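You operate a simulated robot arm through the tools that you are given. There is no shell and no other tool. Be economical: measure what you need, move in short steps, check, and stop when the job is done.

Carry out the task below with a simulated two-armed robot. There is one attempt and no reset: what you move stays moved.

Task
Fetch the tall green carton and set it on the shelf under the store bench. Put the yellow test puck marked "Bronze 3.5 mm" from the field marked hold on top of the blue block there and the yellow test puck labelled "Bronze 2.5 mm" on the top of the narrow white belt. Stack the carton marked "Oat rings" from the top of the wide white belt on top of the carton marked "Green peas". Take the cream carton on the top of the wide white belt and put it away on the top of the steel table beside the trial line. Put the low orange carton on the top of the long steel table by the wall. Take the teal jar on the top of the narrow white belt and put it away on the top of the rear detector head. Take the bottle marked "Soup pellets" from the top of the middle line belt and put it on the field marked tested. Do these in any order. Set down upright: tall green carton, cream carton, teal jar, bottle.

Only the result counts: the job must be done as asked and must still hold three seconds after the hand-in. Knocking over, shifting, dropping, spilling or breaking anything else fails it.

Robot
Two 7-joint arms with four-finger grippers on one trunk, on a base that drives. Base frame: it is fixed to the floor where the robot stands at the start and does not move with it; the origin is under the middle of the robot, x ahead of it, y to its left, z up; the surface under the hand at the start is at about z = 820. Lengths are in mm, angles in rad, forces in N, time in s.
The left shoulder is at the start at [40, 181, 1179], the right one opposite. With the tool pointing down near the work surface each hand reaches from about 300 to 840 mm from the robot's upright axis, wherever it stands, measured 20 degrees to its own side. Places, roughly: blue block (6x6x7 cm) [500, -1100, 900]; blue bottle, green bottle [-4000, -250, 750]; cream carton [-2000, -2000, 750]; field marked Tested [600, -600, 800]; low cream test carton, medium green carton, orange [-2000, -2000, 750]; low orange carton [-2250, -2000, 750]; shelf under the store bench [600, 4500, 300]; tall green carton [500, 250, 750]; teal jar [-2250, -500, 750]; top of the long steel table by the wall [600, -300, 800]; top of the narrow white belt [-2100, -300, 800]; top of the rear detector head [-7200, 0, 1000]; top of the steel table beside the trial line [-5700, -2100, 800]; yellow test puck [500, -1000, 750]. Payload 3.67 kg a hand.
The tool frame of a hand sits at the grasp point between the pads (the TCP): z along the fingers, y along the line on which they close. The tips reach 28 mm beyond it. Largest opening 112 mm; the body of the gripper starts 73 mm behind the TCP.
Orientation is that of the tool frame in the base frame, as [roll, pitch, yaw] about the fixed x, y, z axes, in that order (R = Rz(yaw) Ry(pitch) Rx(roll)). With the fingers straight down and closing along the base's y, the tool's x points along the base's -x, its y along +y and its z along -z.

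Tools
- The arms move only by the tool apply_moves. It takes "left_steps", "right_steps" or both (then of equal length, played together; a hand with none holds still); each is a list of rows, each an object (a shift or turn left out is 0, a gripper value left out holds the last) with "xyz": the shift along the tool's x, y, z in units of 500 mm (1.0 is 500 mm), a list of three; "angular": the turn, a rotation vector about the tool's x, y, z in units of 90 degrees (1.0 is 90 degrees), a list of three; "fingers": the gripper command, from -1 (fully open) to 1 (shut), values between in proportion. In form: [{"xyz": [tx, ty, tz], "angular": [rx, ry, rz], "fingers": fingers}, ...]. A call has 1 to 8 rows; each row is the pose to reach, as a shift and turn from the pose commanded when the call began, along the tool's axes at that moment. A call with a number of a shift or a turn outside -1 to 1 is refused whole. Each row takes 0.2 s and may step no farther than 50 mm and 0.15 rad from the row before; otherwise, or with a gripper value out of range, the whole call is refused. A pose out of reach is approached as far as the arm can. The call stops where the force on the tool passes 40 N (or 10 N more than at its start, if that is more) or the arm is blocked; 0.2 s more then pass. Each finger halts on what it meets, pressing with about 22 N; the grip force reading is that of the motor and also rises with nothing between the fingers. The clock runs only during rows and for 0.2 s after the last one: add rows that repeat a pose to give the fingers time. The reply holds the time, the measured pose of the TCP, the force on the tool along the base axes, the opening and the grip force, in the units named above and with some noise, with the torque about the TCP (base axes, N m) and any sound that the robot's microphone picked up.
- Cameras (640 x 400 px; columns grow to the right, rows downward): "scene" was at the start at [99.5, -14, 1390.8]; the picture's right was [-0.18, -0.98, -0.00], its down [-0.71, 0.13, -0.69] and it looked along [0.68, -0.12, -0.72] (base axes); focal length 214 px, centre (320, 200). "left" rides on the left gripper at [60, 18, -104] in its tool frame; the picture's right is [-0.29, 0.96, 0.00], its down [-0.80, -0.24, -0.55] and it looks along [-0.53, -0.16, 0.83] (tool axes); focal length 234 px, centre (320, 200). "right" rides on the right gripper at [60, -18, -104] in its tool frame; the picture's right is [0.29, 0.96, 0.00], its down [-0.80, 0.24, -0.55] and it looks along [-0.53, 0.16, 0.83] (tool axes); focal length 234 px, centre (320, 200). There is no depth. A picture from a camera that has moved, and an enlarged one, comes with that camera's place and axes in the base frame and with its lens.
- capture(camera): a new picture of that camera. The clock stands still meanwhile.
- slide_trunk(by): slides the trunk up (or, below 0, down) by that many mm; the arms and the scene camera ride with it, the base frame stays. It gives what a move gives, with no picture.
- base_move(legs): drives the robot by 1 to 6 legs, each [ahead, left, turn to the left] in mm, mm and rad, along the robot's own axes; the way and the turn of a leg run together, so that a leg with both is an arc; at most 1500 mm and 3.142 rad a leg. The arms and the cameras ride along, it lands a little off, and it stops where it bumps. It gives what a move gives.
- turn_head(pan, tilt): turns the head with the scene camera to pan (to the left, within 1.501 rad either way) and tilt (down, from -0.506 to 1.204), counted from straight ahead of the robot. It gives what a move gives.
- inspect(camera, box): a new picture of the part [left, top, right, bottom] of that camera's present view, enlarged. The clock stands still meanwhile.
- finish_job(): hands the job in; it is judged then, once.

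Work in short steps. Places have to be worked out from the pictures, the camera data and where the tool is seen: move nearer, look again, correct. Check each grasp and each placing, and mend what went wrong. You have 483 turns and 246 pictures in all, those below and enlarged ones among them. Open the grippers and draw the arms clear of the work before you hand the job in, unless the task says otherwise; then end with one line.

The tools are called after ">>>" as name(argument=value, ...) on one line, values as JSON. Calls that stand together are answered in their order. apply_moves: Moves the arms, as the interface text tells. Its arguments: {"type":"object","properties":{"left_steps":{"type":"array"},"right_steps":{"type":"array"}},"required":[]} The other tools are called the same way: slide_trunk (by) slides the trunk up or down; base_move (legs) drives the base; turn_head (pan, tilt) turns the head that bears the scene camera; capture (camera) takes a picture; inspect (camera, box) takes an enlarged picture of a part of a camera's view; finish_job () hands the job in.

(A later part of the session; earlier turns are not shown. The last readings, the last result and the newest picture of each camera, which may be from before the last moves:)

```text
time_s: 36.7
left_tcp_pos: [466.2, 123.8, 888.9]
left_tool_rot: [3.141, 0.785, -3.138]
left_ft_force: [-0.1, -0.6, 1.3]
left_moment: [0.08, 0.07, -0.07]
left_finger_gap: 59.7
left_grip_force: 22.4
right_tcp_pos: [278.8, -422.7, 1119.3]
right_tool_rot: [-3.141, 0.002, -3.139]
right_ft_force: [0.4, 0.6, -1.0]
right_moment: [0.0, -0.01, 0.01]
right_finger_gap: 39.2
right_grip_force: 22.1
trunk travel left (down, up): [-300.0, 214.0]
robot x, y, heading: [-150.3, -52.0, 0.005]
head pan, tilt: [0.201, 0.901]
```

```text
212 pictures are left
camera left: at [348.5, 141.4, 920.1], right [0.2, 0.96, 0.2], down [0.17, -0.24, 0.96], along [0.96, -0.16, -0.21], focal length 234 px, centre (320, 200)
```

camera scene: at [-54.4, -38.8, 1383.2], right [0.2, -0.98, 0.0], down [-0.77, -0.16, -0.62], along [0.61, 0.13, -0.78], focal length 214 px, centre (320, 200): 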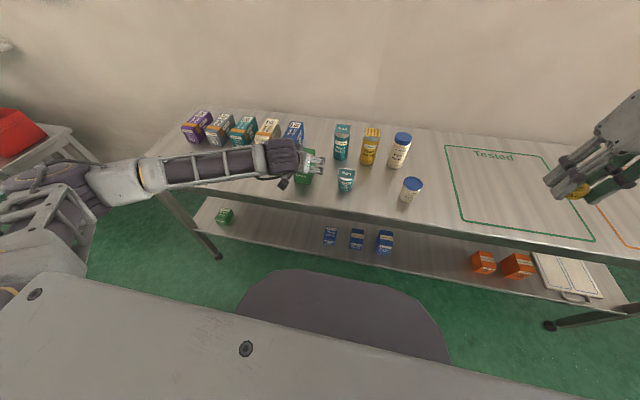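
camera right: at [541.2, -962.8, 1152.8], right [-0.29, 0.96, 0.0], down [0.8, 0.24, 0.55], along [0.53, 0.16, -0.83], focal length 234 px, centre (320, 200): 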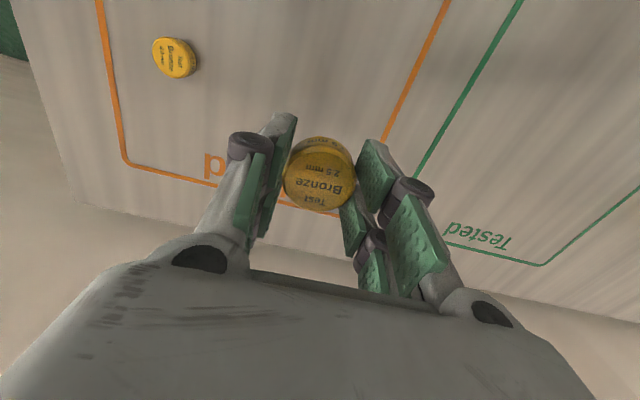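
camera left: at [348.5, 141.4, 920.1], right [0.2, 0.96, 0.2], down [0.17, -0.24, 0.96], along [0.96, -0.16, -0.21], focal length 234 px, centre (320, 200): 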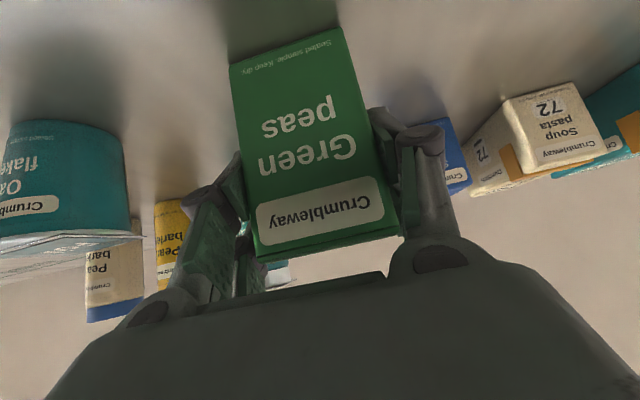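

The gap is now 60 mm and the force is clean. I lift straight up 90 mm and check.

>>> apply_moves(left_steps=[{"xyz": [-0.02, 0, -0.02]}, {"xyz": [-0.07, 0, -0.07]}, {"xyz": [-0.12, 0, -0.12]}, {"xyz": [-0.14, 0, -0.14]}])

>>> capture(camera="left")

>>> inspect(camera="scene", box=[240, 110, 370, 200])

```text
time_s: 37.7
left_tcp_pos: [465.0, 123.7, 987.5]
left_tool_rot: [3.139, 0.782, -3.138]
left_ft_force: [0.4, -0.4, -2.9]
left_moment: [0.04, 0.03, 0.01]
left_finger_gap: 60.1
left_grip_force: 22.1
right_tcp_pos: [279.1, -423.6, 1120.2]
right_tool_rot: [3.142, 0.001, -3.138]
right_ft_force: [-0.2, -0.5, 0.1]
right_moment: [0.01, -0.01, -0.02]
right_finger_gap: 39.2
right_grip_force: 22.5
trunk travel left (down, up): [-300.0, 214.0]
robot x, y, heading: [-151.2, -54.3, -0.0]
head pan, tilt: [0.201, 0.901]
```

```text
211 pictures are left
camera left: at [348.1, 141.3, 1019.1], right [0.2, 0.96, 0.2], down [0.18, -0.24, 0.95], along [0.96, -0.16, -0.22], focal length 234 px, centre (320, 200)
```

left: 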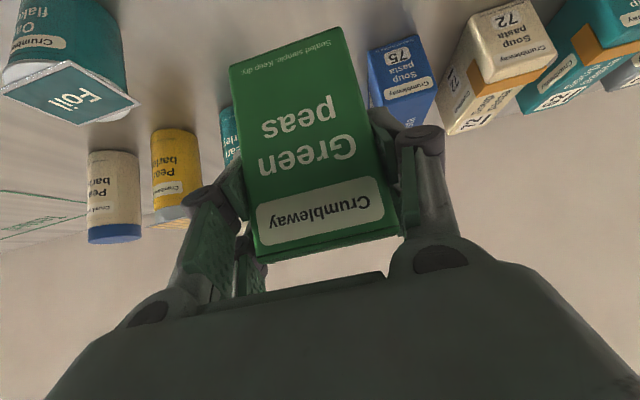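

```text
4.44 times, centred on (305, 155) of scene
camera zoom: at [-55.7, -39.0, 1383.3], right [0.2, -0.98, 0.0], down [-0.77, -0.16, -0.62], along [0.61, 0.13, -0.78], focal length 953 px, centre (387, 400)
```

zoom: 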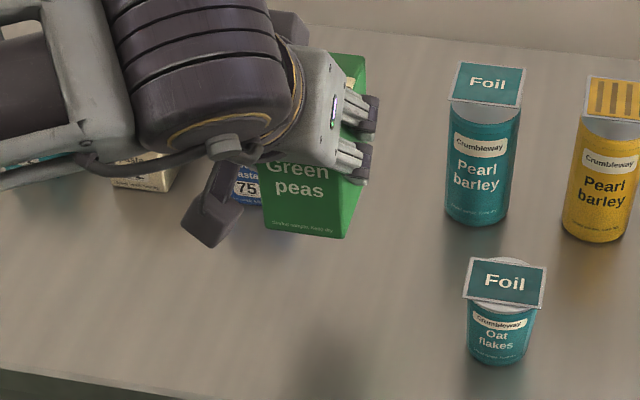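

The carton is held well. I back off, drive left toward the store bench and look there.

>>> base_move(legs=[[-450, 0, 0], [0, 1500, 0], [0, 1000, 0]])

>>> turn_head(pan=1.1, tilt=0.4)

>>> capture(camera="scene")

```text
time_s: 38.6
left_tcp_pos: [455.2, 123.8, 986.7]
left_tool_rot: [3.14, 0.783, -3.139]
left_ft_force: [-1.1, -0.8, -4.0]
left_moment: [0.03, 0.06, -0.02]
left_finger_gap: 59.9
left_grip_force: 22.3
right_tcp_pos: [268.9, -422.5, 1119.2]
right_tool_rot: [3.141, 0.002, -3.138]
right_ft_force: [-0.3, -0.5, -1.0]
right_moment: [0.05, -0.03, -0.02]
right_finger_gap: 39.2
right_grip_force: 21.6
trunk travel left (down, up): [-300.0, 214.0]
robot x, y, heading: [-157.5, -55.5, 0.008]
head pan, tilt: [0.201, 0.901]
stopped in leg 1: the robot was blocked; the commanded pose is now the measured one
```

```text
time_s: 39.8
left_tcp_pos: [458.2, 124.1, 985.9]
left_tool_rot: [3.14, 0.781, -3.139]
left_ft_force: [0.9, 0.4, -3.8]
left_moment: [-0.04, 0.07, 0.01]
left_finger_gap: 59.9
left_grip_force: 22.1
right_tcp_pos: [273.2, -422.4, 1119.3]
right_tool_rot: [3.141, -0.001, -3.136]
right_ft_force: [0.2, -0.8, -0.5]
right_moment: [0.03, -0.04, -0.01]
right_finger_gap: 39.2
right_grip_force: 22.2
trunk travel left (down, up): [-300.0, 214.0]
robot x, y, heading: [-157.1, -57.8, 0.007]
head pan, tilt: [1.1, 0.4]
```

```text
209 pictures are left
camera scene: at [-95.2, 28.2, 1426.2], right [0.89, -0.45, 0.0], down [-0.18, -0.35, -0.92], along [0.42, 0.82, -0.39], focal length 214 px, centre (320, 200)
```

scene: 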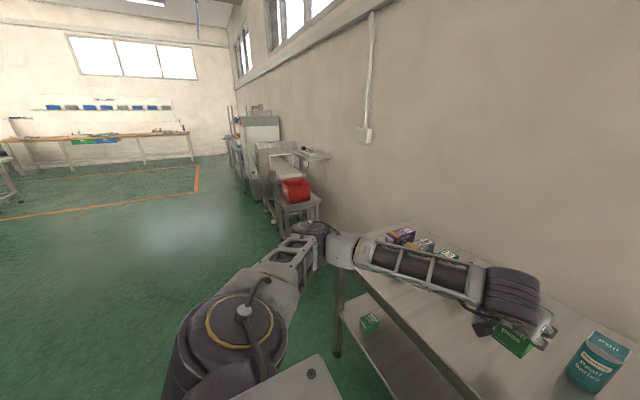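

Something blocks the way behind. I look back over both sides.

>>> turn_head(pan=1.5, tilt=0.8)

>>> capture(camera="scene")

>>> turn_head(pan=-1.5, tilt=0.6)

>>> capture(camera="scene")

```text
time_s: 40.7
left_tcp_pos: [456.6, 124.1, 986.6]
left_tool_rot: [3.14, 0.781, -3.14]
left_ft_force: [-0.3, -1.1, -4.2]
left_moment: [-0.01, 0.03, -0.02]
left_finger_gap: 59.9
left_grip_force: 21.8
right_tcp_pos: [271.3, -422.1, 1118.8]
right_tool_rot: [-3.141, 0.0, -3.139]
right_ft_force: [-0.5, -0.7, 0.2]
right_moment: [0.02, -0.01, -0.05]
right_finger_gap: 39.2
right_grip_force: 21.7
trunk travel left (down, up): [-300.0, 214.0]
robot x, y, heading: [-159.1, -57.2, 0.006]
head pan, tilt: [1.499, 0.799]
```

```text
208 pictures are left
camera scene: at [-131.8, 26.1, 1391.3], right [1.0, -0.07, 0.0], down [-0.05, -0.71, -0.7], along [0.05, 0.7, -0.72], focal length 214 px, centre (320, 200)
```

scene: 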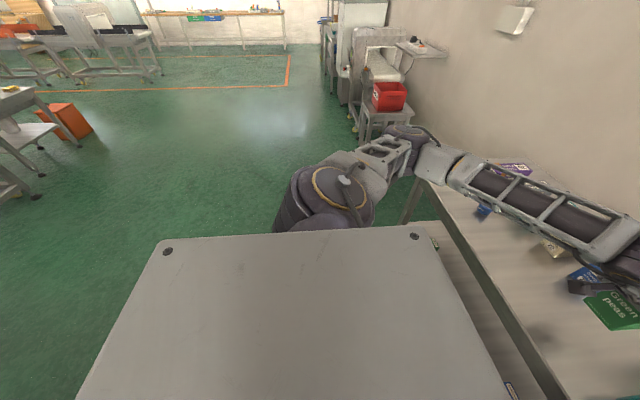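

```text
time_s: 43.3
left_tcp_pos: [456.9, 123.3, 987.2]
left_tool_rot: [3.141, 0.783, -3.14]
left_ft_force: [0.2, -0.7, -3.5]
left_moment: [0.01, 0.11, -0.02]
left_finger_gap: 59.8
left_grip_force: 22.1
right_tcp_pos: [271.3, -421.8, 1119.3]
right_tool_rot: [-3.14, 0.0, -3.139]
right_ft_force: [0.0, 0.6, -0.3]
right_moment: [-0.01, 0.01, -0.02]
right_finger_gap: 39.5
right_grip_force: 21.6
trunk travel left (down, up): [-300.0, 214.0]
robot x, y, heading: [-159.0, -56.7, 0.001]
head pan, tilt: [-1.499, 0.6]
```

```text
207 pictures are left
camera scene: at [-130.7, -142.6, 1408.1], right [-1.0, -0.07, 0.0], down [-0.04, 0.56, -0.83], along [0.06, -0.82, -0.56], focal length 214 px, centre (320, 200)
```

scene: 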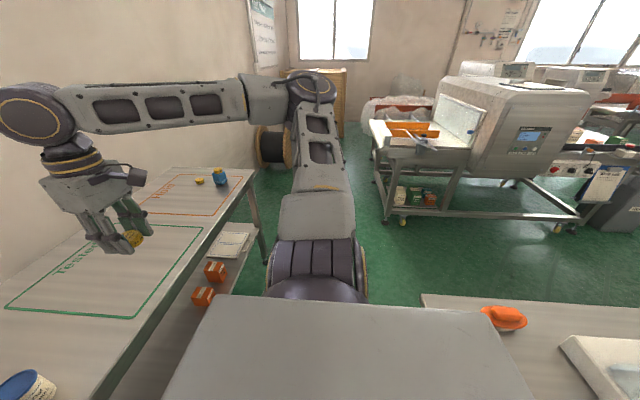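

A table stands behind on the right; left is clear. I raise the trunk 120 mm, drive left first, then back, then on left.

>>> slide_trunk(by=120)

>>> base_move(legs=[[0, 900, 0], [-350, 0, 0], [0, 1500, 0]])

>>> turn_head(pan=0.9, tilt=0.45)

>>> capture(camera="scene")

```text
time_s: 44.8
left_tcp_pos: [457.7, 124.5, 1106.4]
left_tool_rot: [3.139, 0.78, -3.139]
left_ft_force: [-0.1, 0.4, -4.6]
left_moment: [0.02, 0.08, 0.0]
left_finger_gap: 60.1
left_grip_force: 22.2
right_tcp_pos: [270.9, -422.0, 1239.6]
right_tool_rot: [-3.14, -0.003, -3.139]
right_ft_force: [0.7, -0.9, -0.7]
right_moment: [-0.01, -0.01, 0.01]
right_finger_gap: 38.9
right_grip_force: 21.7
trunk travel left (down, up): [-420.0, 94.0]
robot x, y, heading: [-159.0, -53.3, 0.006]
head pan, tilt: [-1.499, 0.6]
```

```text
time_s: 58.9
left_tcp_pos: [102.0, 2521.2, 1107.2]
left_tool_rot: [3.14, 0.78, 3.129]
left_ft_force: [0.4, 0.2, -4.1]
left_moment: [0.0, 0.04, 0.01]
left_finger_gap: 59.8
left_grip_force: 22.4
right_tcp_pos: [-89.0, 1976.1, 1238.9]
right_tool_rot: [-3.141, 0.0, 3.134]
right_ft_force: [0.2, -0.2, -0.4]
right_moment: [-0.02, 0.02, 0.03]
right_finger_gap: 38.7
right_grip_force: 22.1
trunk travel left (down, up): [-420.0, 94.0]
robot x, y, heading: [-515.3, 2348.7, -0.006]
head pan, tilt: [-1.499, 0.6]
```

```text
time_s: 61.1
left_tcp_pos: [103.4, 2520.9, 1107.4]
left_tool_rot: [3.139, 0.781, 3.13]
left_ft_force: [-0.1, 0.3, -4.4]
left_moment: [0.02, 0.05, 0.01]
left_finger_gap: 59.7
left_grip_force: 22.1
right_tcp_pos: [-89.4, 1976.0, 1238.9]
right_tool_rot: [3.14, 0.0, 3.132]
right_ft_force: [0.2, 0.1, 0.0]
right_moment: [0.0, 0.02, 0.0]
right_finger_gap: 38.7
right_grip_force: 22.0
trunk travel left (down, up): [-420.0, 94.0]
robot x, y, heading: [-517.2, 2347.0, -0.007]
head pan, tilt: [0.901, 0.45]
```

```text
206 pictures are left
camera scene: at [-435.9, 2421.2, 1541.8], right [0.78, -0.63, 0.0], down [-0.27, -0.34, -0.9], along [0.57, 0.7, -0.44], focal length 214 px, centre (320, 200)
```

scene: 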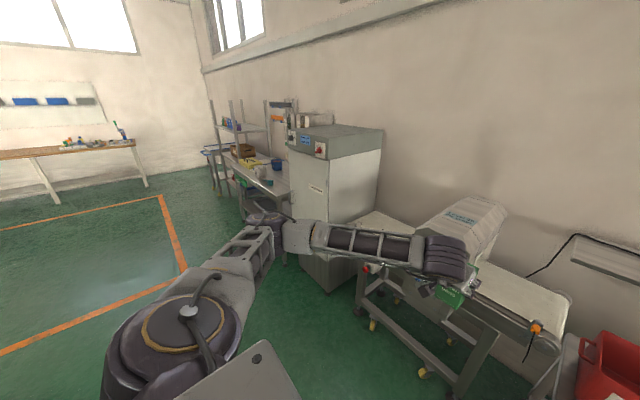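

The store bench is beyond the steel cabinet. I drive another 1500 mm left.

>>> base_move(legs=[[0, 1500, 0]])

>>> turn_head(pan=0.4, tilt=0.6)

>>> capture(camera="scene")

```text
time_s: 68.7
left_tcp_pos: [124.5, 4015.6, 1106.2]
left_tool_rot: [3.141, 0.782, 3.124]
left_ft_force: [0.3, -0.7, -3.5]
left_moment: [0.01, 0.05, 0.02]
left_finger_gap: 59.9
left_grip_force: 22.1
right_tcp_pos: [-72.4, 3475.3, 1239.3]
right_tool_rot: [3.141, 0.001, 3.123]
right_ft_force: [0.3, -0.5, 0.1]
right_moment: [0.02, 0.02, 0.01]
right_finger_gap: 38.9
right_grip_force: 21.5
trunk travel left (down, up): [-420.0, 94.0]
robot x, y, heading: [-492.4, 3848.0, -0.024]
head pan, tilt: [0.901, 0.45]
```

```text
time_s: 69.7
left_tcp_pos: [125.6, 4016.2, 1107.9]
left_tool_rot: [3.14, 0.781, 3.123]
left_ft_force: [0.3, 0.4, -5.0]
left_moment: [0.03, 0.08, 0.02]
left_finger_gap: 60.0
left_grip_force: 21.9
right_tcp_pos: [-71.4, 3474.2, 1239.8]
right_tool_rot: [-3.141, -0.001, 3.124]
right_ft_force: [0.5, -0.9, -0.3]
right_moment: [0.0, 0.01, 0.02]
right_finger_gap: 38.7
right_grip_force: 21.4
trunk travel left (down, up): [-420.0, 94.0]
robot x, y, heading: [-497.1, 3851.1, -0.022]
head pan, tilt: [0.4, 0.6]
```

```text
205 pictures are left
camera scene: at [-391.2, 3883.4, 1528.2], right [0.37, -0.93, 0.0], down [-0.52, -0.21, -0.82], along [0.77, 0.31, -0.57], focal length 214 px, centre (320, 200)
```

scene: 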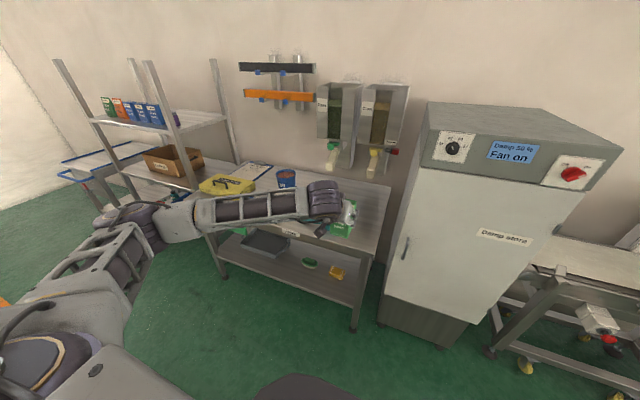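

The store bench's lower shelf front edge is near x 315, y 3960–4940, with brushes and a tray set further back. I drive 380 mm left, straighten up, and lower the trunk fully while still in front of the bench.

>>> base_move(legs=[[0, 380, 0.022]])

>>> slide_trunk(by=-400)

>>> turn_head(pan=0.1, tilt=0.6)

>>> capture(camera="scene")

>>> capture(camera="left")

```text
time_s: 72.1
left_tcp_pos: [123.6, 4409.3, 1106.7]
left_tool_rot: [3.139, 0.782, -3.14]
left_ft_force: [-1.1, -1.2, -4.1]
left_moment: [0.0, 0.08, -0.02]
left_finger_gap: 60.0
left_grip_force: 21.8
right_tcp_pos: [-60.8, 3862.5, 1239.7]
right_tool_rot: [3.141, 0.001, -3.137]
right_ft_force: [-0.4, -0.1, -0.5]
right_moment: [0.0, 0.02, -0.04]
right_finger_gap: 38.9
right_grip_force: 22.2
trunk travel left (down, up): [-420.0, 94.0]
robot x, y, heading: [-490.3, 4228.9, 0.001]
head pan, tilt: [0.4, 0.6]
```

```text
time_s: 76.0
left_tcp_pos: [122.5, 4409.0, 706.6]
left_tool_rot: [3.14, 0.781, -3.14]
left_ft_force: [-0.7, -0.1, -3.6]
left_moment: [-0.02, 0.06, 0.0]
left_finger_gap: 59.9
left_grip_force: 21.6
right_tcp_pos: [-61.7, 3862.7, 839.2]
right_tool_rot: [-3.142, 0.002, -3.139]
right_ft_force: [0.0, -0.5, 0.9]
right_moment: [0.01, -0.01, -0.04]
right_finger_gap: 38.8
right_grip_force: 22.2
trunk travel left (down, up): [-20.0, 494.0]
robot x, y, heading: [-491.3, 4228.2, 0.004]
head pan, tilt: [0.4, 0.6]
```

```text
time_s: 76.8
left_tcp_pos: [122.8, 4409.8, 707.0]
left_tool_rot: [3.138, 0.778, -3.141]
left_ft_force: [-0.1, -0.3, -4.1]
left_moment: [-0.03, 0.09, 0.02]
left_finger_gap: 60.1
left_grip_force: 22.3
right_tcp_pos: [-60.7, 3862.2, 838.0]
right_tool_rot: [3.14, 0.0, -3.138]
right_ft_force: [-0.8, -0.5, -0.9]
right_moment: [0.0, 0.0, 0.01]
right_finger_gap: 38.9
right_grip_force: 22.4
trunk travel left (down, up): [-20.0, 494.0]
robot x, y, heading: [-490.7, 4226.6, 0.004]
head pan, tilt: [0.099, 0.6]
```

```text
204 pictures are left
camera scene: at [-382.7, 4239.9, 1128.2], right [0.1, -0.99, 0.0], down [-0.56, -0.06, -0.82], along [0.82, 0.09, -0.57], focal length 214 px, centre (320, 200)
```

scene: 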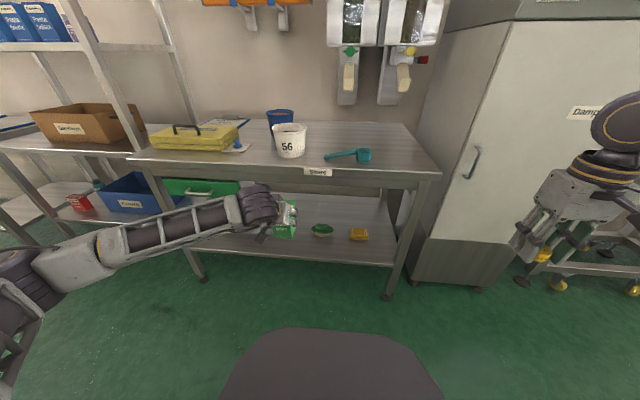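

```text
203 pictures are left
camera left: at [6.7, 4426.2, 738.3], right [0.2, 0.96, 0.2], down [0.18, -0.24, 0.95], along [0.96, -0.16, -0.22], focal length 234 px, centre (320, 200)
```

left: 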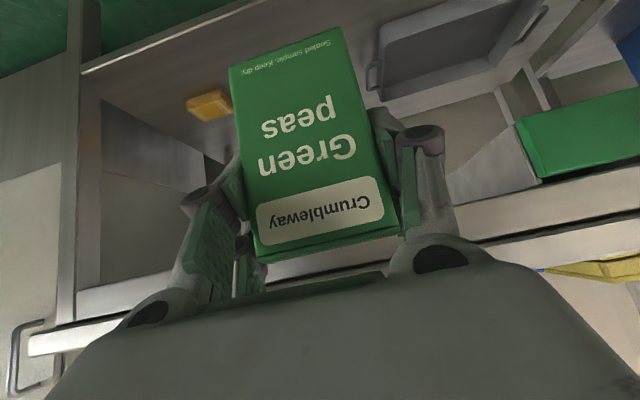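

The shelf in front of the brushes is free near (405, 4410). I lower the arm 305 mm straight down, still ahead of the bench.

>>> apply_moves(left_steps=[{"xyz": [0.061, 0, 0.061]}, {"xyz": [0.122, 0, 0.122]}, {"xyz": [0.183, 0, 0.183]}, {"xyz": [0.244, 0, 0.244]}, {"xyz": [0.305, 0, 0.305]}, {"xyz": [0.366, 0, 0.366]}, {"xyz": [0.427, 0, 0.427]}])

>>> capture(camera="scene")

```text
time_s: 78.5
left_tcp_pos: [125.8, 4305.8, 460.5]
left_tool_rot: [-2.826, 0.763, -2.92]
left_ft_force: [-0.2, 0.0, -4.7]
left_moment: [0.01, 0.05, -0.06]
left_finger_gap: 59.9
left_grip_force: 21.9
left hand out of reach, approached as far as the arm can: row 7
right_tcp_pos: [-60.7, 3864.6, 839.5]
right_tool_rot: [3.141, -0.002, -3.137]
right_ft_force: [-0.9, 0.1, 0.2]
right_moment: [-0.01, 0.02, -0.02]
right_finger_gap: 38.7
right_grip_force: 22.3
trunk travel left (down, up): [-20.0, 494.0]
robot x, y, heading: [-488.1, 4229.6, 0.003]
head pan, tilt: [0.099, 0.6]
stopped in row 7 (left hand): the arm was blocked; the commanded pose is now the measured one
```

```text
202 pictures are left
camera scene: at [-382.4, 4241.3, 1128.1], right [0.1, -0.99, 0.0], down [-0.56, -0.06, -0.82], along [0.82, 0.09, -0.57], focal length 214 px, centre (320, 200)
```

scene: 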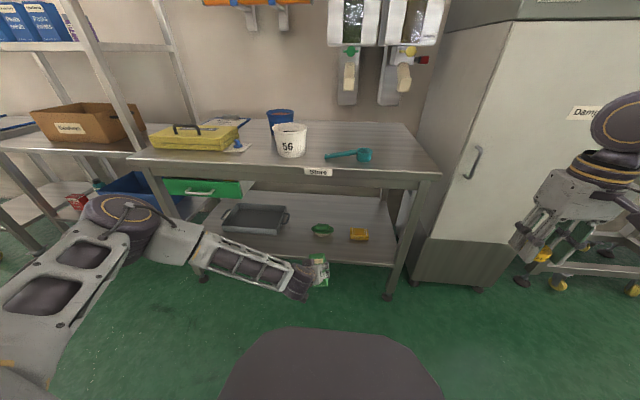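

The arm hit a limit and the hand drifted. I bring it back up and out to (200, 4409, 560) with the proper orientation.

>>> apply_moves(left_steps=[{"xyz": [-0.069, 0.039, -0.016], "angular": [-0.025, 0, 0.025]}, {"xyz": [-0.138, 0.078, -0.032], "angular": [-0.05, 0, 0.05]}, {"xyz": [-0.207, 0.117, -0.048], "angular": [-0.076, 0, 0.076]}, {"xyz": [-0.276, 0.156, -0.064], "angular": [-0.101, 0.002, 0.101]}, {"xyz": [-0.276, 0.156, -0.064], "angular": [-0.101, 0.002, 0.101]}])

```text
time_s: 79.8
left_tcp_pos: [199.2, 4407.9, 561.8]
left_tool_rot: [3.141, 0.787, -3.139]
left_ft_force: [0.6, 0.7, -3.6]
left_moment: [-0.01, 0.08, -0.01]
left_finger_gap: 60.0
left_grip_force: 22.1
right_tcp_pos: [-60.8, 3862.9, 837.0]
right_tool_rot: [3.14, -0.002, -3.137]
right_ft_force: [0.4, 0.1, 0.0]
right_moment: [-0.02, 0.0, 0.01]
right_finger_gap: 38.8
right_grip_force: 21.8
trunk travel left (down, up): [-20.0, 494.0]
robot x, y, heading: [-493.2, 4229.2, 0.007]
head pan, tilt: [0.099, 0.6]
```

Restored. I lower the trunk the last 20 mm, back off 100 mm, and extend forward and down.

>>> slide_trunk(by=-20)

>>> base_move(legs=[[-100, 0, 0]])

>>> apply_moves(left_steps=[{"xyz": [0.02, 0, 0.08]}, {"xyz": [0.055, 0, 0.15]}, {"xyz": [0.09, 0, 0.22]}, {"xyz": [0.12, 0, 0.28]}])

```text
time_s: 80.4
left_tcp_pos: [199.5, 4409.6, 542.7]
left_tool_rot: [3.142, 0.79, -3.139]
left_ft_force: [-0.3, -0.5, -3.1]
left_moment: [0.01, 0.08, 0.02]
left_finger_gap: 59.8
left_grip_force: 22.0
right_tcp_pos: [-61.0, 3863.1, 820.7]
right_tool_rot: [3.139, -0.001, -3.136]
right_ft_force: [0.4, -0.7, 0.7]
right_moment: [-0.01, 0.04, 0.03]
right_finger_gap: 38.9
right_grip_force: 22.1
trunk travel left (down, up): [0.0, 514.0]
robot x, y, heading: [-490.7, 4228.1, 0.002]
head pan, tilt: [0.099, 0.6]
```

```text
time_s: 81.6
left_tcp_pos: [98.7, 4407.3, 542.9]
left_tool_rot: [-3.141, 0.788, -3.138]
left_ft_force: [-0.2, -0.6, -2.8]
left_moment: [-0.02, 0.14, -0.01]
left_finger_gap: 60.1
left_grip_force: 21.8
right_tcp_pos: [-163.1, 3863.4, 821.9]
right_tool_rot: [-3.141, 0.0, -3.136]
right_ft_force: [-0.7, 0.0, 0.5]
right_moment: [0.02, -0.05, -0.01]
right_finger_gap: 38.9
right_grip_force: 22.0
trunk travel left (down, up): [0.0, 514.0]
robot x, y, heading: [-591.1, 4232.0, 0.005]
head pan, tilt: [0.099, 0.6]
```

```text
time_s: 82.6
left_tcp_pos: [156.9, 4409.1, 402.3]
left_tool_rot: [-3.14, 0.787, -3.137]
left_ft_force: [0.4, -0.3, -2.9]
left_moment: [-0.01, 0.09, 0.0]
left_finger_gap: 59.8
left_grip_force: 22.9
right_tcp_pos: [-160.8, 3863.4, 820.2]
right_tool_rot: [3.14, -0.003, -3.138]
right_ft_force: [0.2, 0.1, 0.3]
right_moment: [-0.02, 0.0, -0.03]
right_finger_gap: 38.9
right_grip_force: 22.0
trunk travel left (down, up): [0.0, 514.0]
robot x, y, heading: [-593.8, 4229.1, 0.001]
head pan, tilt: [0.099, 0.6]
```

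The arm now reaches z 402 cleanly. I look at the shelf and carton before driving in.

>>> inspect(camera="scene", box=[190, 160, 430, 310])

>>> capture(camera="left")

```text
2.67 times, centred on (310, 235) of scene
camera zoom: at [-483.0, 4239.4, 1109.3], right [0.1, -0.99, 0.0], down [-0.56, -0.06, -0.82], along [0.82, 0.09, -0.57], focal length 572 px, centre (347, 107)
```

zoom: 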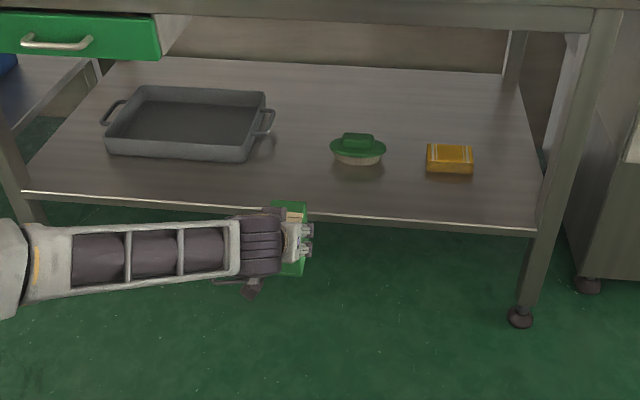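

```text
200 pictures are left
camera left: at [39.7, 4426.6, 431.8], right [0.2, 0.96, 0.2], down [0.17, -0.24, 0.96], along [0.97, -0.16, -0.21], focal length 234 px, centre (320, 200)
```

left: 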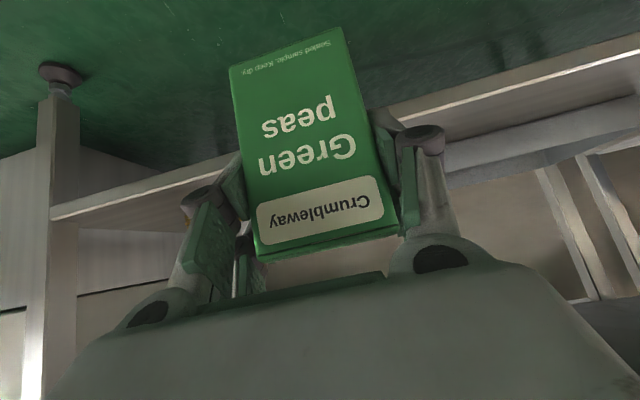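

The carton clears the shelf edge, but I check the elbow against the bench legs before I drive in.

>>> turn_head(pan=0.6, tilt=0.7)

>>> capture(camera="scene")

```text
time_s: 83.5
left_tcp_pos: [156.8, 4408.7, 401.2]
left_tool_rot: [-3.14, 0.786, -3.138]
left_ft_force: [-0.4, -0.1, -4.2]
left_moment: [0.03, 0.05, 0.0]
left_finger_gap: 59.8
left_grip_force: 21.8
right_tcp_pos: [-161.7, 3862.7, 819.8]
right_tool_rot: [-3.142, -0.001, -3.135]
right_ft_force: [0.1, 0.9, -0.4]
right_moment: [0.01, 0.0, 0.03]
right_finger_gap: 38.9
right_grip_force: 22.2
trunk travel left (down, up): [0.0, 514.0]
robot x, y, heading: [-590.6, 4230.0, 0.006]
head pan, tilt: [0.6, 0.7]
```

```text
199 pictures are left
camera scene: at [-501.4, 4278.4, 1100.7], right [0.57, -0.82, 0.0], down [-0.53, -0.37, -0.76], along [0.63, 0.43, -0.64], focal length 214 px, centre (320, 200)
```

scene: 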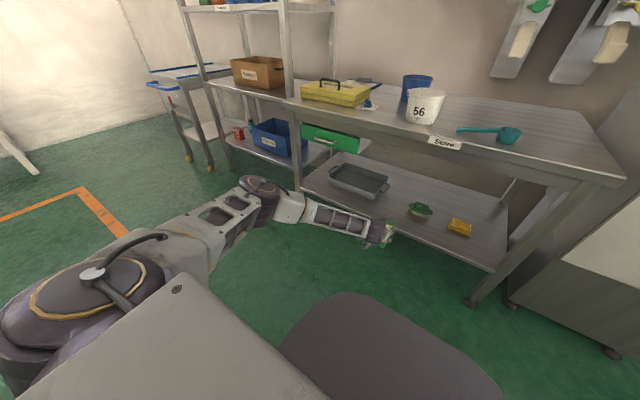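

The elbow stays well ahead of the leg. I drive forward 255 mm.

>>> base_move(legs=[[255, 0, 0]])

>>> turn_head(pan=0.15, tilt=0.75)

>>> capture(camera="scene")

>>> capture(camera="left")

```text
time_s: 85.4
left_tcp_pos: [411.4, 4409.9, 400.4]
left_tool_rot: [-3.14, 0.788, -3.138]
left_ft_force: [0.9, 0.4, -3.5]
left_moment: [0.04, 0.05, -0.01]
left_finger_gap: 59.7
left_grip_force: 21.9
right_tcp_pos: [93.1, 3863.9, 821.1]
right_tool_rot: [3.14, -0.002, -3.138]
right_ft_force: [-0.5, -0.9, 0.3]
right_moment: [0.04, 0.04, 0.0]
right_finger_gap: 39.0
right_grip_force: 21.8
trunk travel left (down, up): [0.0, 514.0]
robot x, y, heading: [-340.5, 4231.9, 0.005]
head pan, tilt: [0.6, 0.7]
```

```text
time_s: 86.3
left_tcp_pos: [410.2, 4410.8, 399.8]
left_tool_rot: [-3.138, 0.787, -3.138]
left_ft_force: [0.4, 0.2, -3.7]
left_moment: [-0.02, 0.08, 0.0]
left_finger_gap: 59.8
left_grip_force: 22.0
right_tcp_pos: [92.2, 3863.2, 820.4]
right_tool_rot: [3.139, -0.001, -3.138]
right_ft_force: [-0.2, -0.6, 0.0]
right_moment: [0.01, 0.02, -0.02]
right_finger_gap: 39.0
right_grip_force: 21.9
trunk travel left (down, up): [0.0, 514.0]
robot x, y, heading: [-337.5, 4229.1, 0.008]
head pan, tilt: [0.15, 0.75]
```

```text
198 pictures are left
camera scene: at [-235.2, 4244.2, 1096.5], right [0.16, -0.99, 0.0], down [-0.67, -0.11, -0.73], along [0.72, 0.11, -0.68], focal length 214 px, centre (320, 200)
```

scene: 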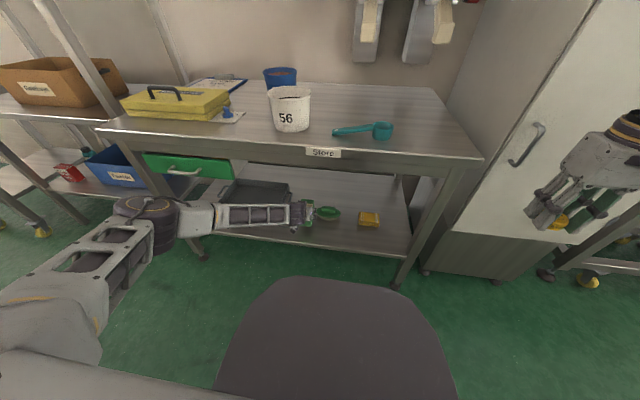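

```text
197 pictures are left
camera left: at [293.3, 4427.3, 432.1], right [0.2, 0.96, 0.2], down [0.17, -0.24, 0.96], along [0.96, -0.16, -0.21], focal length 234 px, centre (320, 200)
```

left: 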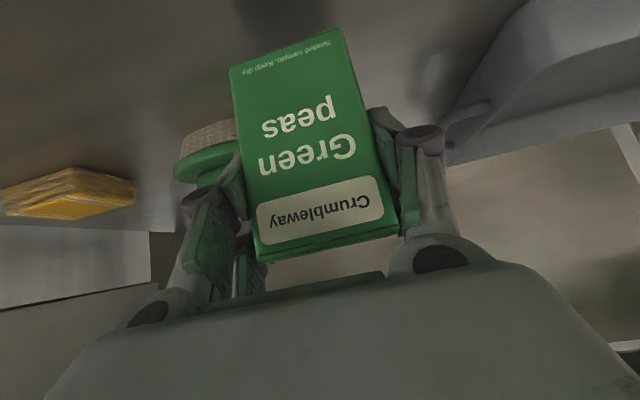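

The way is clear around the carton. I lower it 36 mm, then in finer steps until it touches.

>>> apply_moves(left_steps=[{"xyz": [0.026, 0, 0.026]}, {"xyz": [0.051, 0, 0.051]}, {"xyz": [0.054, 0, 0.054]}, {"xyz": [0.057, 0, 0.057]}, {"xyz": [0.06, 0, 0.06]}])

>>> capture(camera="left")

```text
time_s: 87.5
left_tcp_pos: [411.4, 4409.6, 362.9]
left_tool_rot: [-3.14, 0.793, -3.137]
left_ft_force: [3.8, -0.5, 20.9]
left_moment: [-0.22, -0.41, 0.21]
left_finger_gap: 60.2
left_grip_force: 21.6
right_tcp_pos: [90.4, 3863.2, 821.1]
right_tool_rot: [3.14, 0.001, -3.136]
right_ft_force: [0.9, 0.5, -1.5]
right_moment: [0.01, 0.01, 0.03]
right_finger_gap: 38.9
right_grip_force: 22.3
trunk travel left (down, up): [0.0, 514.0]
robot x, y, heading: [-336.6, 4231.7, 0.006]
head pan, tilt: [0.15, 0.75]
```

```text
196 pictures are left
camera left: at [294.5, 4426.8, 392.8], right [0.2, 0.96, 0.2], down [0.17, -0.24, 0.96], along [0.97, -0.16, -0.21], focal length 234 px, centre (320, 200)
```

left: 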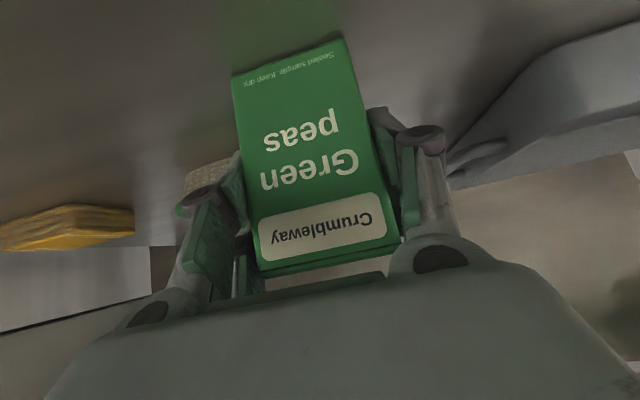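

It touches with about 25 N, and the shelf is near z 292. I open the fingers and withdraw along the tool axis.

>>> apply_moves(left_steps=[{"xyz": [-0.004, 0, -0.004]}, {"xyz": [-0.004, 0, -0.004], "fingers": -0.3}, {"xyz": [-0.004, 0, -0.004], "fingers": -1}, {"xyz": [-0.004, 0, -0.004], "fingers": -1}, {"xyz": [-0.004, 0, -0.08]}, {"xyz": [-0.004, 0, -0.16]}, {"xyz": [-0.004, 0, -0.22]}])

>>> capture(camera="left")

```text
time_s: 89.1
left_tcp_pos: [332.4, 4409.5, 440.0]
left_tool_rot: [-3.139, 0.79, -3.138]
left_ft_force: [-0.4, 0.9, 0.5]
left_moment: [0.03, 0.02, 0.0]
left_finger_gap: 112.1
left_grip_force: 0.0
right_tcp_pos: [91.1, 3863.7, 820.2]
right_tool_rot: [3.141, 0.001, -3.137]
right_ft_force: [0.5, -0.4, 0.2]
right_moment: [-0.04, 0.02, -0.01]
right_finger_gap: 39.1
right_grip_force: 21.9
trunk travel left (down, up): [0.0, 514.0]
robot x, y, heading: [-336.6, 4234.6, 0.002]
head pan, tilt: [0.15, 0.75]
```

```text
195 pictures are left
camera left: at [215.7, 4426.8, 470.3], right [0.2, 0.96, 0.2], down [0.17, -0.24, 0.96], along [0.96, -0.16, -0.21], focal length 234 px, centre (320, 200)
```

left: 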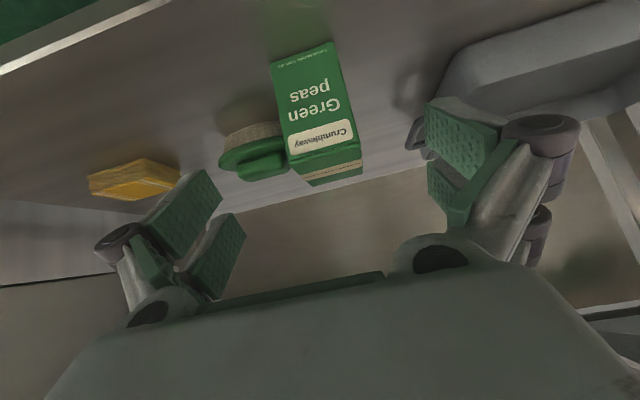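

The carton stands upright on the shelf. I drive back out, raise the trunk and bring the left hand back to carrying height.

>>> base_move(legs=[[-550, 0, 0]])

>>> slide_trunk(by=330)

>>> apply_moves(left_steps=[{"xyz": [-0.07, 0, -0.07], "angular": [0, 0.084, 0]}, {"xyz": [-0.14, 0, -0.14], "angular": [0, 0.168, 0]}, {"xyz": [-0.21, 0, -0.21], "angular": [0, 0.252, 0]}, {"xyz": [-0.28, 0, -0.28], "angular": [0, 0.336, 0]}, {"xyz": [-0.35, 0, -0.35], "angular": [0, 0.42, 0]}, {"xyz": [-0.38, 0, -0.42], "angular": [0, 0.5, 0]}, {"xyz": [-0.38, 0, -0.46], "angular": [0, 0.5, 0]}])

>>> turn_head(pan=1.5, tilt=0.4)

>>> capture(camera="scene")

```text
time_s: 92.3
left_tcp_pos: [-215.4, 4406.6, 439.9]
left_tool_rot: [-3.139, 0.789, -3.138]
left_ft_force: [0.1, 0.7, 0.5]
left_moment: [-0.01, 0.03, -0.02]
left_finger_gap: 112.0
left_grip_force: 0.1
right_tcp_pos: [-457.2, 3861.9, 820.5]
right_tool_rot: [3.14, 0.001, -3.137]
right_ft_force: [-0.5, 0.1, -0.5]
right_moment: [-0.01, -0.01, 0.0]
right_finger_gap: 38.9
right_grip_force: 22.0
trunk travel left (down, up): [0.0, 514.0]
robot x, y, heading: [-883.0, 4227.9, -0.001]
head pan, tilt: [0.15, 0.75]
```

```text
time_s: 95.6
left_tcp_pos: [-215.3, 4407.5, 768.7]
left_tool_rot: [-3.14, 0.786, -3.139]
left_ft_force: [-0.6, 0.0, 0.5]
left_moment: [0.03, 0.01, -0.02]
left_finger_gap: 112.0
left_grip_force: 0.0
right_tcp_pos: [-456.9, 3861.8, 1149.2]
right_tool_rot: [3.14, -0.002, -3.138]
right_ft_force: [1.3, 0.6, -0.9]
right_moment: [0.01, 0.01, 0.0]
right_finger_gap: 38.9
right_grip_force: 21.8
trunk travel left (down, up): [-330.0, 184.0]
robot x, y, heading: [-887.1, 4228.6, 0.003]
head pan, tilt: [0.15, 0.75]
```

```text
time_s: 97.2
left_tcp_pos: [-243.4, 4405.8, 1064.6]
left_tool_rot: [-3.14, 0.002, -3.139]
left_ft_force: [-0.3, 0.6, 0.0]
left_moment: [-0.01, -0.04, -0.02]
left_finger_gap: 112.0
left_grip_force: 0.0
right_tcp_pos: [-456.8, 3861.6, 1149.4]
right_tool_rot: [3.141, -0.001, -3.138]
right_ft_force: [0.0, 0.9, -1.0]
right_moment: [-0.04, 0.0, 0.0]
right_finger_gap: 39.2
right_grip_force: 22.2
trunk travel left (down, up): [-330.0, 184.0]
robot x, y, heading: [-885.6, 4226.4, 0.001]
head pan, tilt: [0.15, 0.75]
```

```text
time_s: 98.7
left_tcp_pos: [-242.8, 4407.3, 1064.6]
left_tool_rot: [3.141, 0.003, -3.139]
left_ft_force: [-0.5, 0.1, 0.4]
left_moment: [0.01, -0.01, -0.03]
left_finger_gap: 112.1
left_grip_force: 0.1
right_tcp_pos: [-456.6, 3861.7, 1150.2]
right_tool_rot: [3.14, 0.001, -3.138]
right_ft_force: [-0.5, 0.7, -0.9]
right_moment: [-0.02, 0.03, -0.01]
right_finger_gap: 39.0
right_grip_force: 21.9
trunk travel left (down, up): [-330.0, 184.0]
robot x, y, heading: [-881.4, 4230.1, 0.001]
head pan, tilt: [1.499, 0.4]
```

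```text
194 pictures are left
camera scene: at [-859.4, 4321.3, 1456.0], right [1.0, -0.07, 0.0], down [-0.03, -0.39, -0.92], along [0.06, 0.92, -0.39], focal length 214 px, centre (320, 200)
```

scene: 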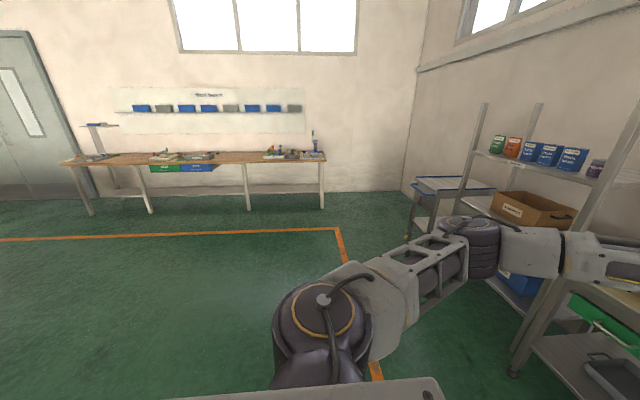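

I turn the robot to face the rest of the room (heading about -2.4) and look.

>>> base_move(legs=[[-100, 0, 0], [0, 0, -2.4]])

>>> turn_head(pan=0.0, tilt=0.2)

>>> capture(camera="scene")

```text
time_s: 106.1
left_tcp_pos: [-1339.9, 3661.8, 1064.4]
left_tool_rot: [-3.142, 0.002, 0.743]
left_ft_force: [0.4, -0.8, 0.4]
left_moment: [-0.01, -0.02, -0.02]
left_finger_gap: 111.8
left_grip_force: 0.1
right_tcp_pos: [-1550.1, 4209.5, 1150.5]
right_tool_rot: [3.139, -0.001, 0.746]
right_ft_force: [-0.1, 0.3, 0.1]
right_moment: [0.0, 0.03, 0.0]
right_finger_gap: 39.2
right_grip_force: 22.3
trunk travel left (down, up): [-330.0, 184.0]
robot x, y, heading: [-985.2, 4230.4, -2.399]
head pan, tilt: [1.499, 0.4]
```

```text
time_s: 107.7
left_tcp_pos: [-1340.8, 3663.0, 1064.8]
left_tool_rot: [3.141, 0.004, 0.742]
left_ft_force: [-0.7, -0.5, -0.3]
left_moment: [-0.01, 0.01, 0.0]
left_finger_gap: 112.2
left_grip_force: 0.0
right_tcp_pos: [-1550.5, 4209.5, 1148.7]
right_tool_rot: [3.139, 0.001, 0.745]
right_ft_force: [0.1, -0.3, 0.6]
right_moment: [-0.01, 0.0, -0.01]
right_finger_gap: 39.2
right_grip_force: 21.5
trunk travel left (down, up): [-330.0, 184.0]
robot x, y, heading: [-982.0, 4231.9, -2.396]
head pan, tilt: [0.0, 0.201]
```

```text
193 pictures are left
camera scene: at [-1069.3, 4151.6, 1474.5], right [-0.68, 0.73, 0.0], down [0.15, 0.14, -0.98], along [-0.72, -0.66, -0.2], focal length 214 px, centre (320, 200)
```

scene: 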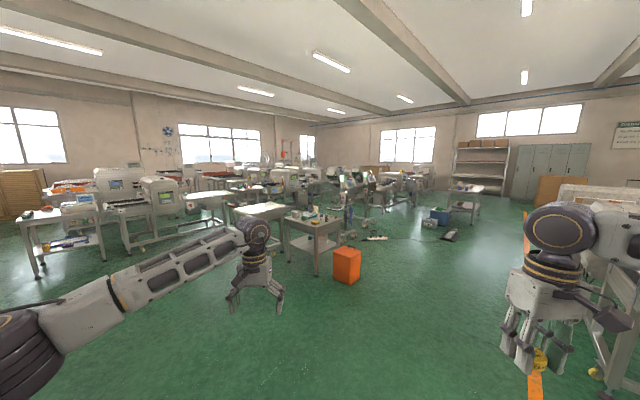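

I enlarge the middle of the view to understand the layout.

>>> inspect(camera="scene", box=[0, 150, 320, 290])

>>> inspect(camera="scene", box=[220, 150, 500, 290])

```text
2.00 times, centred on (160, 220) of scene
camera zoom: at [-1069.3, 4151.6, 1474.5], right [-0.68, 0.73, 0.0], down [0.15, 0.14, -0.98], along [-0.72, -0.66, -0.2], focal length 429 px, centre (640, 160)
```

zoom: 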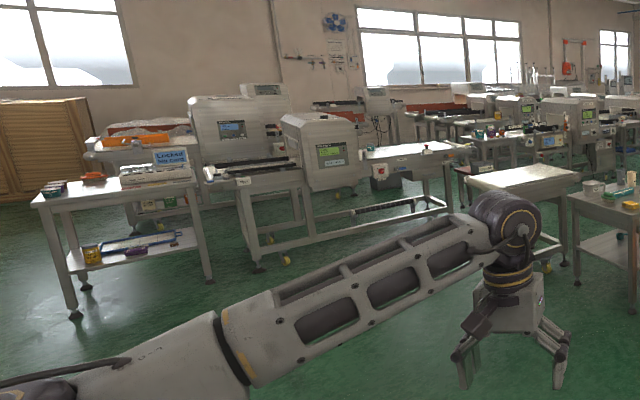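

```text
2.29 times, centred on (360, 220) of scene
camera zoom: at [-1069.3, 4151.6, 1474.5], right [-0.68, 0.73, 0.0], down [0.15, 0.14, -0.98], along [-0.72, -0.66, -0.2], focal length 490 px, centre (229, 154)
```

zoom: 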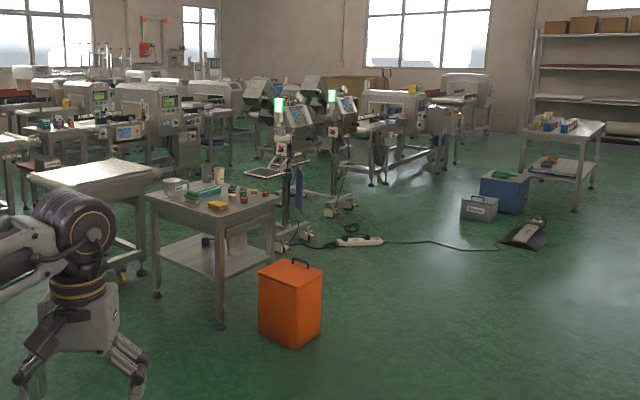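

The narrow belt conveyor runs along x from about -1300 to -3000 at y ≈ -150 to -400. I turn to face -y and drive toward it.

>>> base_move(legs=[[0, 0, 0.825], [1500, 0, 0], [1200, 0, 0]])

>>> turn_head(pan=-0.5, tilt=0.4)

>>> capture(camera="scene")

```text
time_s: 123.7
left_tcp_pos: [-745.9, 868.4, 1063.3]
left_tool_rot: [3.141, 0.002, 1.599]
left_ft_force: [-1.1, -0.4, -0.2]
left_moment: [0.0, 0.0, 0.0]
left_finger_gap: 111.9
left_grip_force: 0.1
right_tcp_pos: [-1296.0, 1068.0, 1148.2]
right_tool_rot: [3.139, 0.002, 1.599]
right_ft_force: [0.4, 0.1, 0.5]
right_moment: [0.0, -0.01, 0.03]
right_finger_gap: 38.9
right_grip_force: 21.8
trunk travel left (down, up): [-330.0, 184.0]
robot x, y, heading: [-940.1, 1506.3, -1.544]
head pan, tilt: [0.0, 0.201]
```

```text
time_s: 124.7
left_tcp_pos: [-745.1, 868.5, 1064.8]
left_tool_rot: [-3.141, 0.004, 1.599]
left_ft_force: [0.1, 0.0, 0.1]
left_moment: [-0.03, 0.0, -0.01]
left_finger_gap: 111.9
left_grip_force: 0.1
right_tcp_pos: [-1295.4, 1068.8, 1148.8]
right_tool_rot: [3.14, -0.001, 1.6]
right_ft_force: [-0.2, 0.1, -0.2]
right_moment: [0.03, 0.0, -0.03]
right_finger_gap: 38.9
right_grip_force: 22.5
trunk travel left (down, up): [-330.0, 184.0]
robot x, y, heading: [-941.1, 1511.0, -1.54]
head pan, tilt: [-0.499, 0.4]
```

```text
190 pictures are left
camera scene: at [-980.7, 1404.9, 1456.0], right [-0.89, 0.45, 0.0], down [0.18, 0.35, -0.92], along [-0.42, -0.82, -0.39], focal length 214 px, centre (320, 200)
```

scene: 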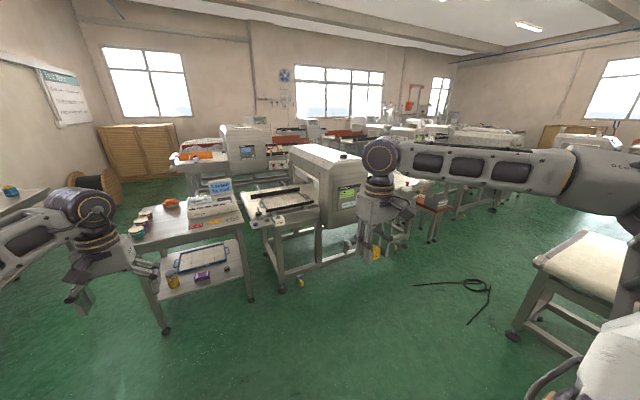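

I enlarge the conveyor.

>>> inspect(camera="scene", box=[220, 130, 460, 280])

```text
2.67 times, centred on (340, 205) of scene
camera zoom: at [-980.7, 1404.9, 1456.0], right [-0.89, 0.45, 0.0], down [0.18, 0.35, -0.92], along [-0.42, -0.82, -0.39], focal length 572 px, centre (267, 187)
```

zoom: 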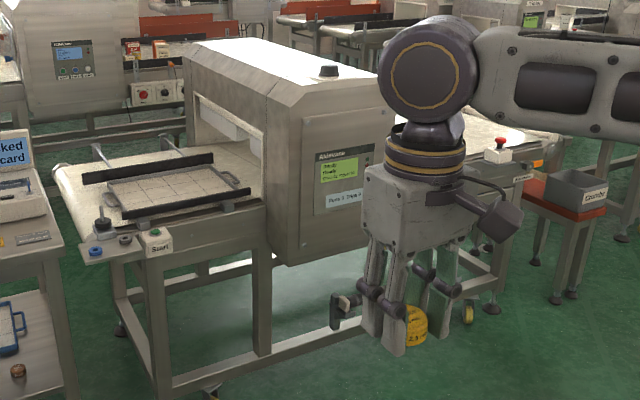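

The outfeed with the jar is on the right. I pull the left hand in, then drive ahead and right along the conveyor.

>>> apply_moves(left_steps=[{"xyz": [0.09, 0.02, 0]}, {"xyz": [0.18, 0.04, 0]}, {"xyz": [0.27, 0.06, 0]}, {"xyz": [0.36, 0.08, 0]}, {"xyz": [0.44, 0.1, 0]}])

>>> base_move(legs=[[850, 0, -0.03], [0, -1200, 0]])

>>> turn_head(pan=0.0, tilt=0.6)

>>> capture(camera="scene")

```text
time_s: 125.9
left_tcp_pos: [-700.4, 1091.1, 1065.0]
left_tool_rot: [-3.141, 0.005, 1.6]
left_ft_force: [-0.5, 0.6, -0.1]
left_moment: [-0.03, 0.0, 0.01]
left_finger_gap: 112.1
left_grip_force: 0.1
right_tcp_pos: [-1294.9, 1070.2, 1149.1]
right_tool_rot: [-3.141, 0.0, 1.6]
right_ft_force: [0.0, 0.6, -0.4]
right_moment: [-0.03, 0.0, 0.02]
right_finger_gap: 39.1
right_grip_force: 22.3
trunk travel left (down, up): [-330.0, 184.0]
robot x, y, heading: [-940.6, 1505.4, -1.545]
head pan, tilt: [-0.499, 0.4]
```

```text
time_s: 136.4
left_tcp_pos: [-1910.0, 232.2, 1065.3]
left_tool_rot: [-3.141, 0.005, 1.563]
left_ft_force: [0.2, -0.2, 0.1]
left_moment: [0.02, -0.02, 0.03]
left_finger_gap: 111.9
left_grip_force: 0.0
right_tcp_pos: [-2505.7, 233.6, 1148.6]
right_tool_rot: [3.141, -0.001, 1.565]
right_ft_force: [-0.3, -0.9, -0.5]
right_moment: [-0.01, -0.02, 0.01]
right_finger_gap: 39.1
right_grip_force: 22.2
trunk travel left (down, up): [-330.0, 184.0]
robot x, y, heading: [-2133.9, 658.1, -1.579]
head pan, tilt: [-0.499, 0.4]
```

```text
time_s: 137.3
left_tcp_pos: [-1911.7, 234.3, 1063.9]
left_tool_rot: [3.14, 0.004, 1.561]
left_ft_force: [-0.6, -0.6, -0.3]
left_moment: [0.01, -0.05, 0.02]
left_finger_gap: 111.9
left_grip_force: 0.0
right_tcp_pos: [-2505.2, 233.2, 1147.7]
right_tool_rot: [3.141, -0.002, 1.566]
right_ft_force: [-0.7, 0.8, -0.1]
right_moment: [0.0, 0.0, 0.0]
right_finger_gap: 38.9
right_grip_force: 21.9
trunk travel left (down, up): [-330.0, 184.0]
robot x, y, heading: [-2136.9, 653.7, -1.576]
head pan, tilt: [0.0, 0.6]
```

```text
188 pictures are left
camera scene: at [-2135.1, 550.9, 1437.8], right [-1.0, 0.01, 0.0], down [0.0, 0.56, -0.83], along [-0.01, -0.83, -0.56], focal length 214 px, centre (320, 200)
```

scene: 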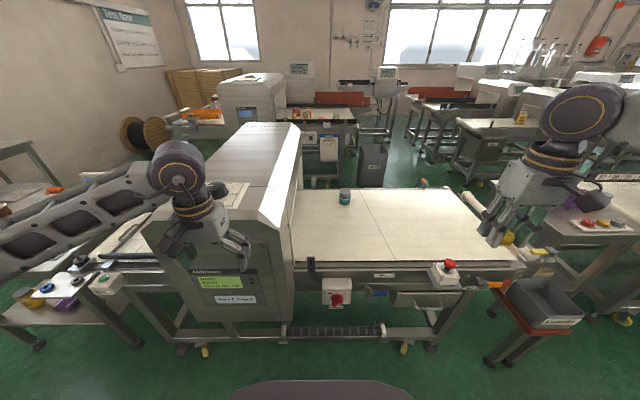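

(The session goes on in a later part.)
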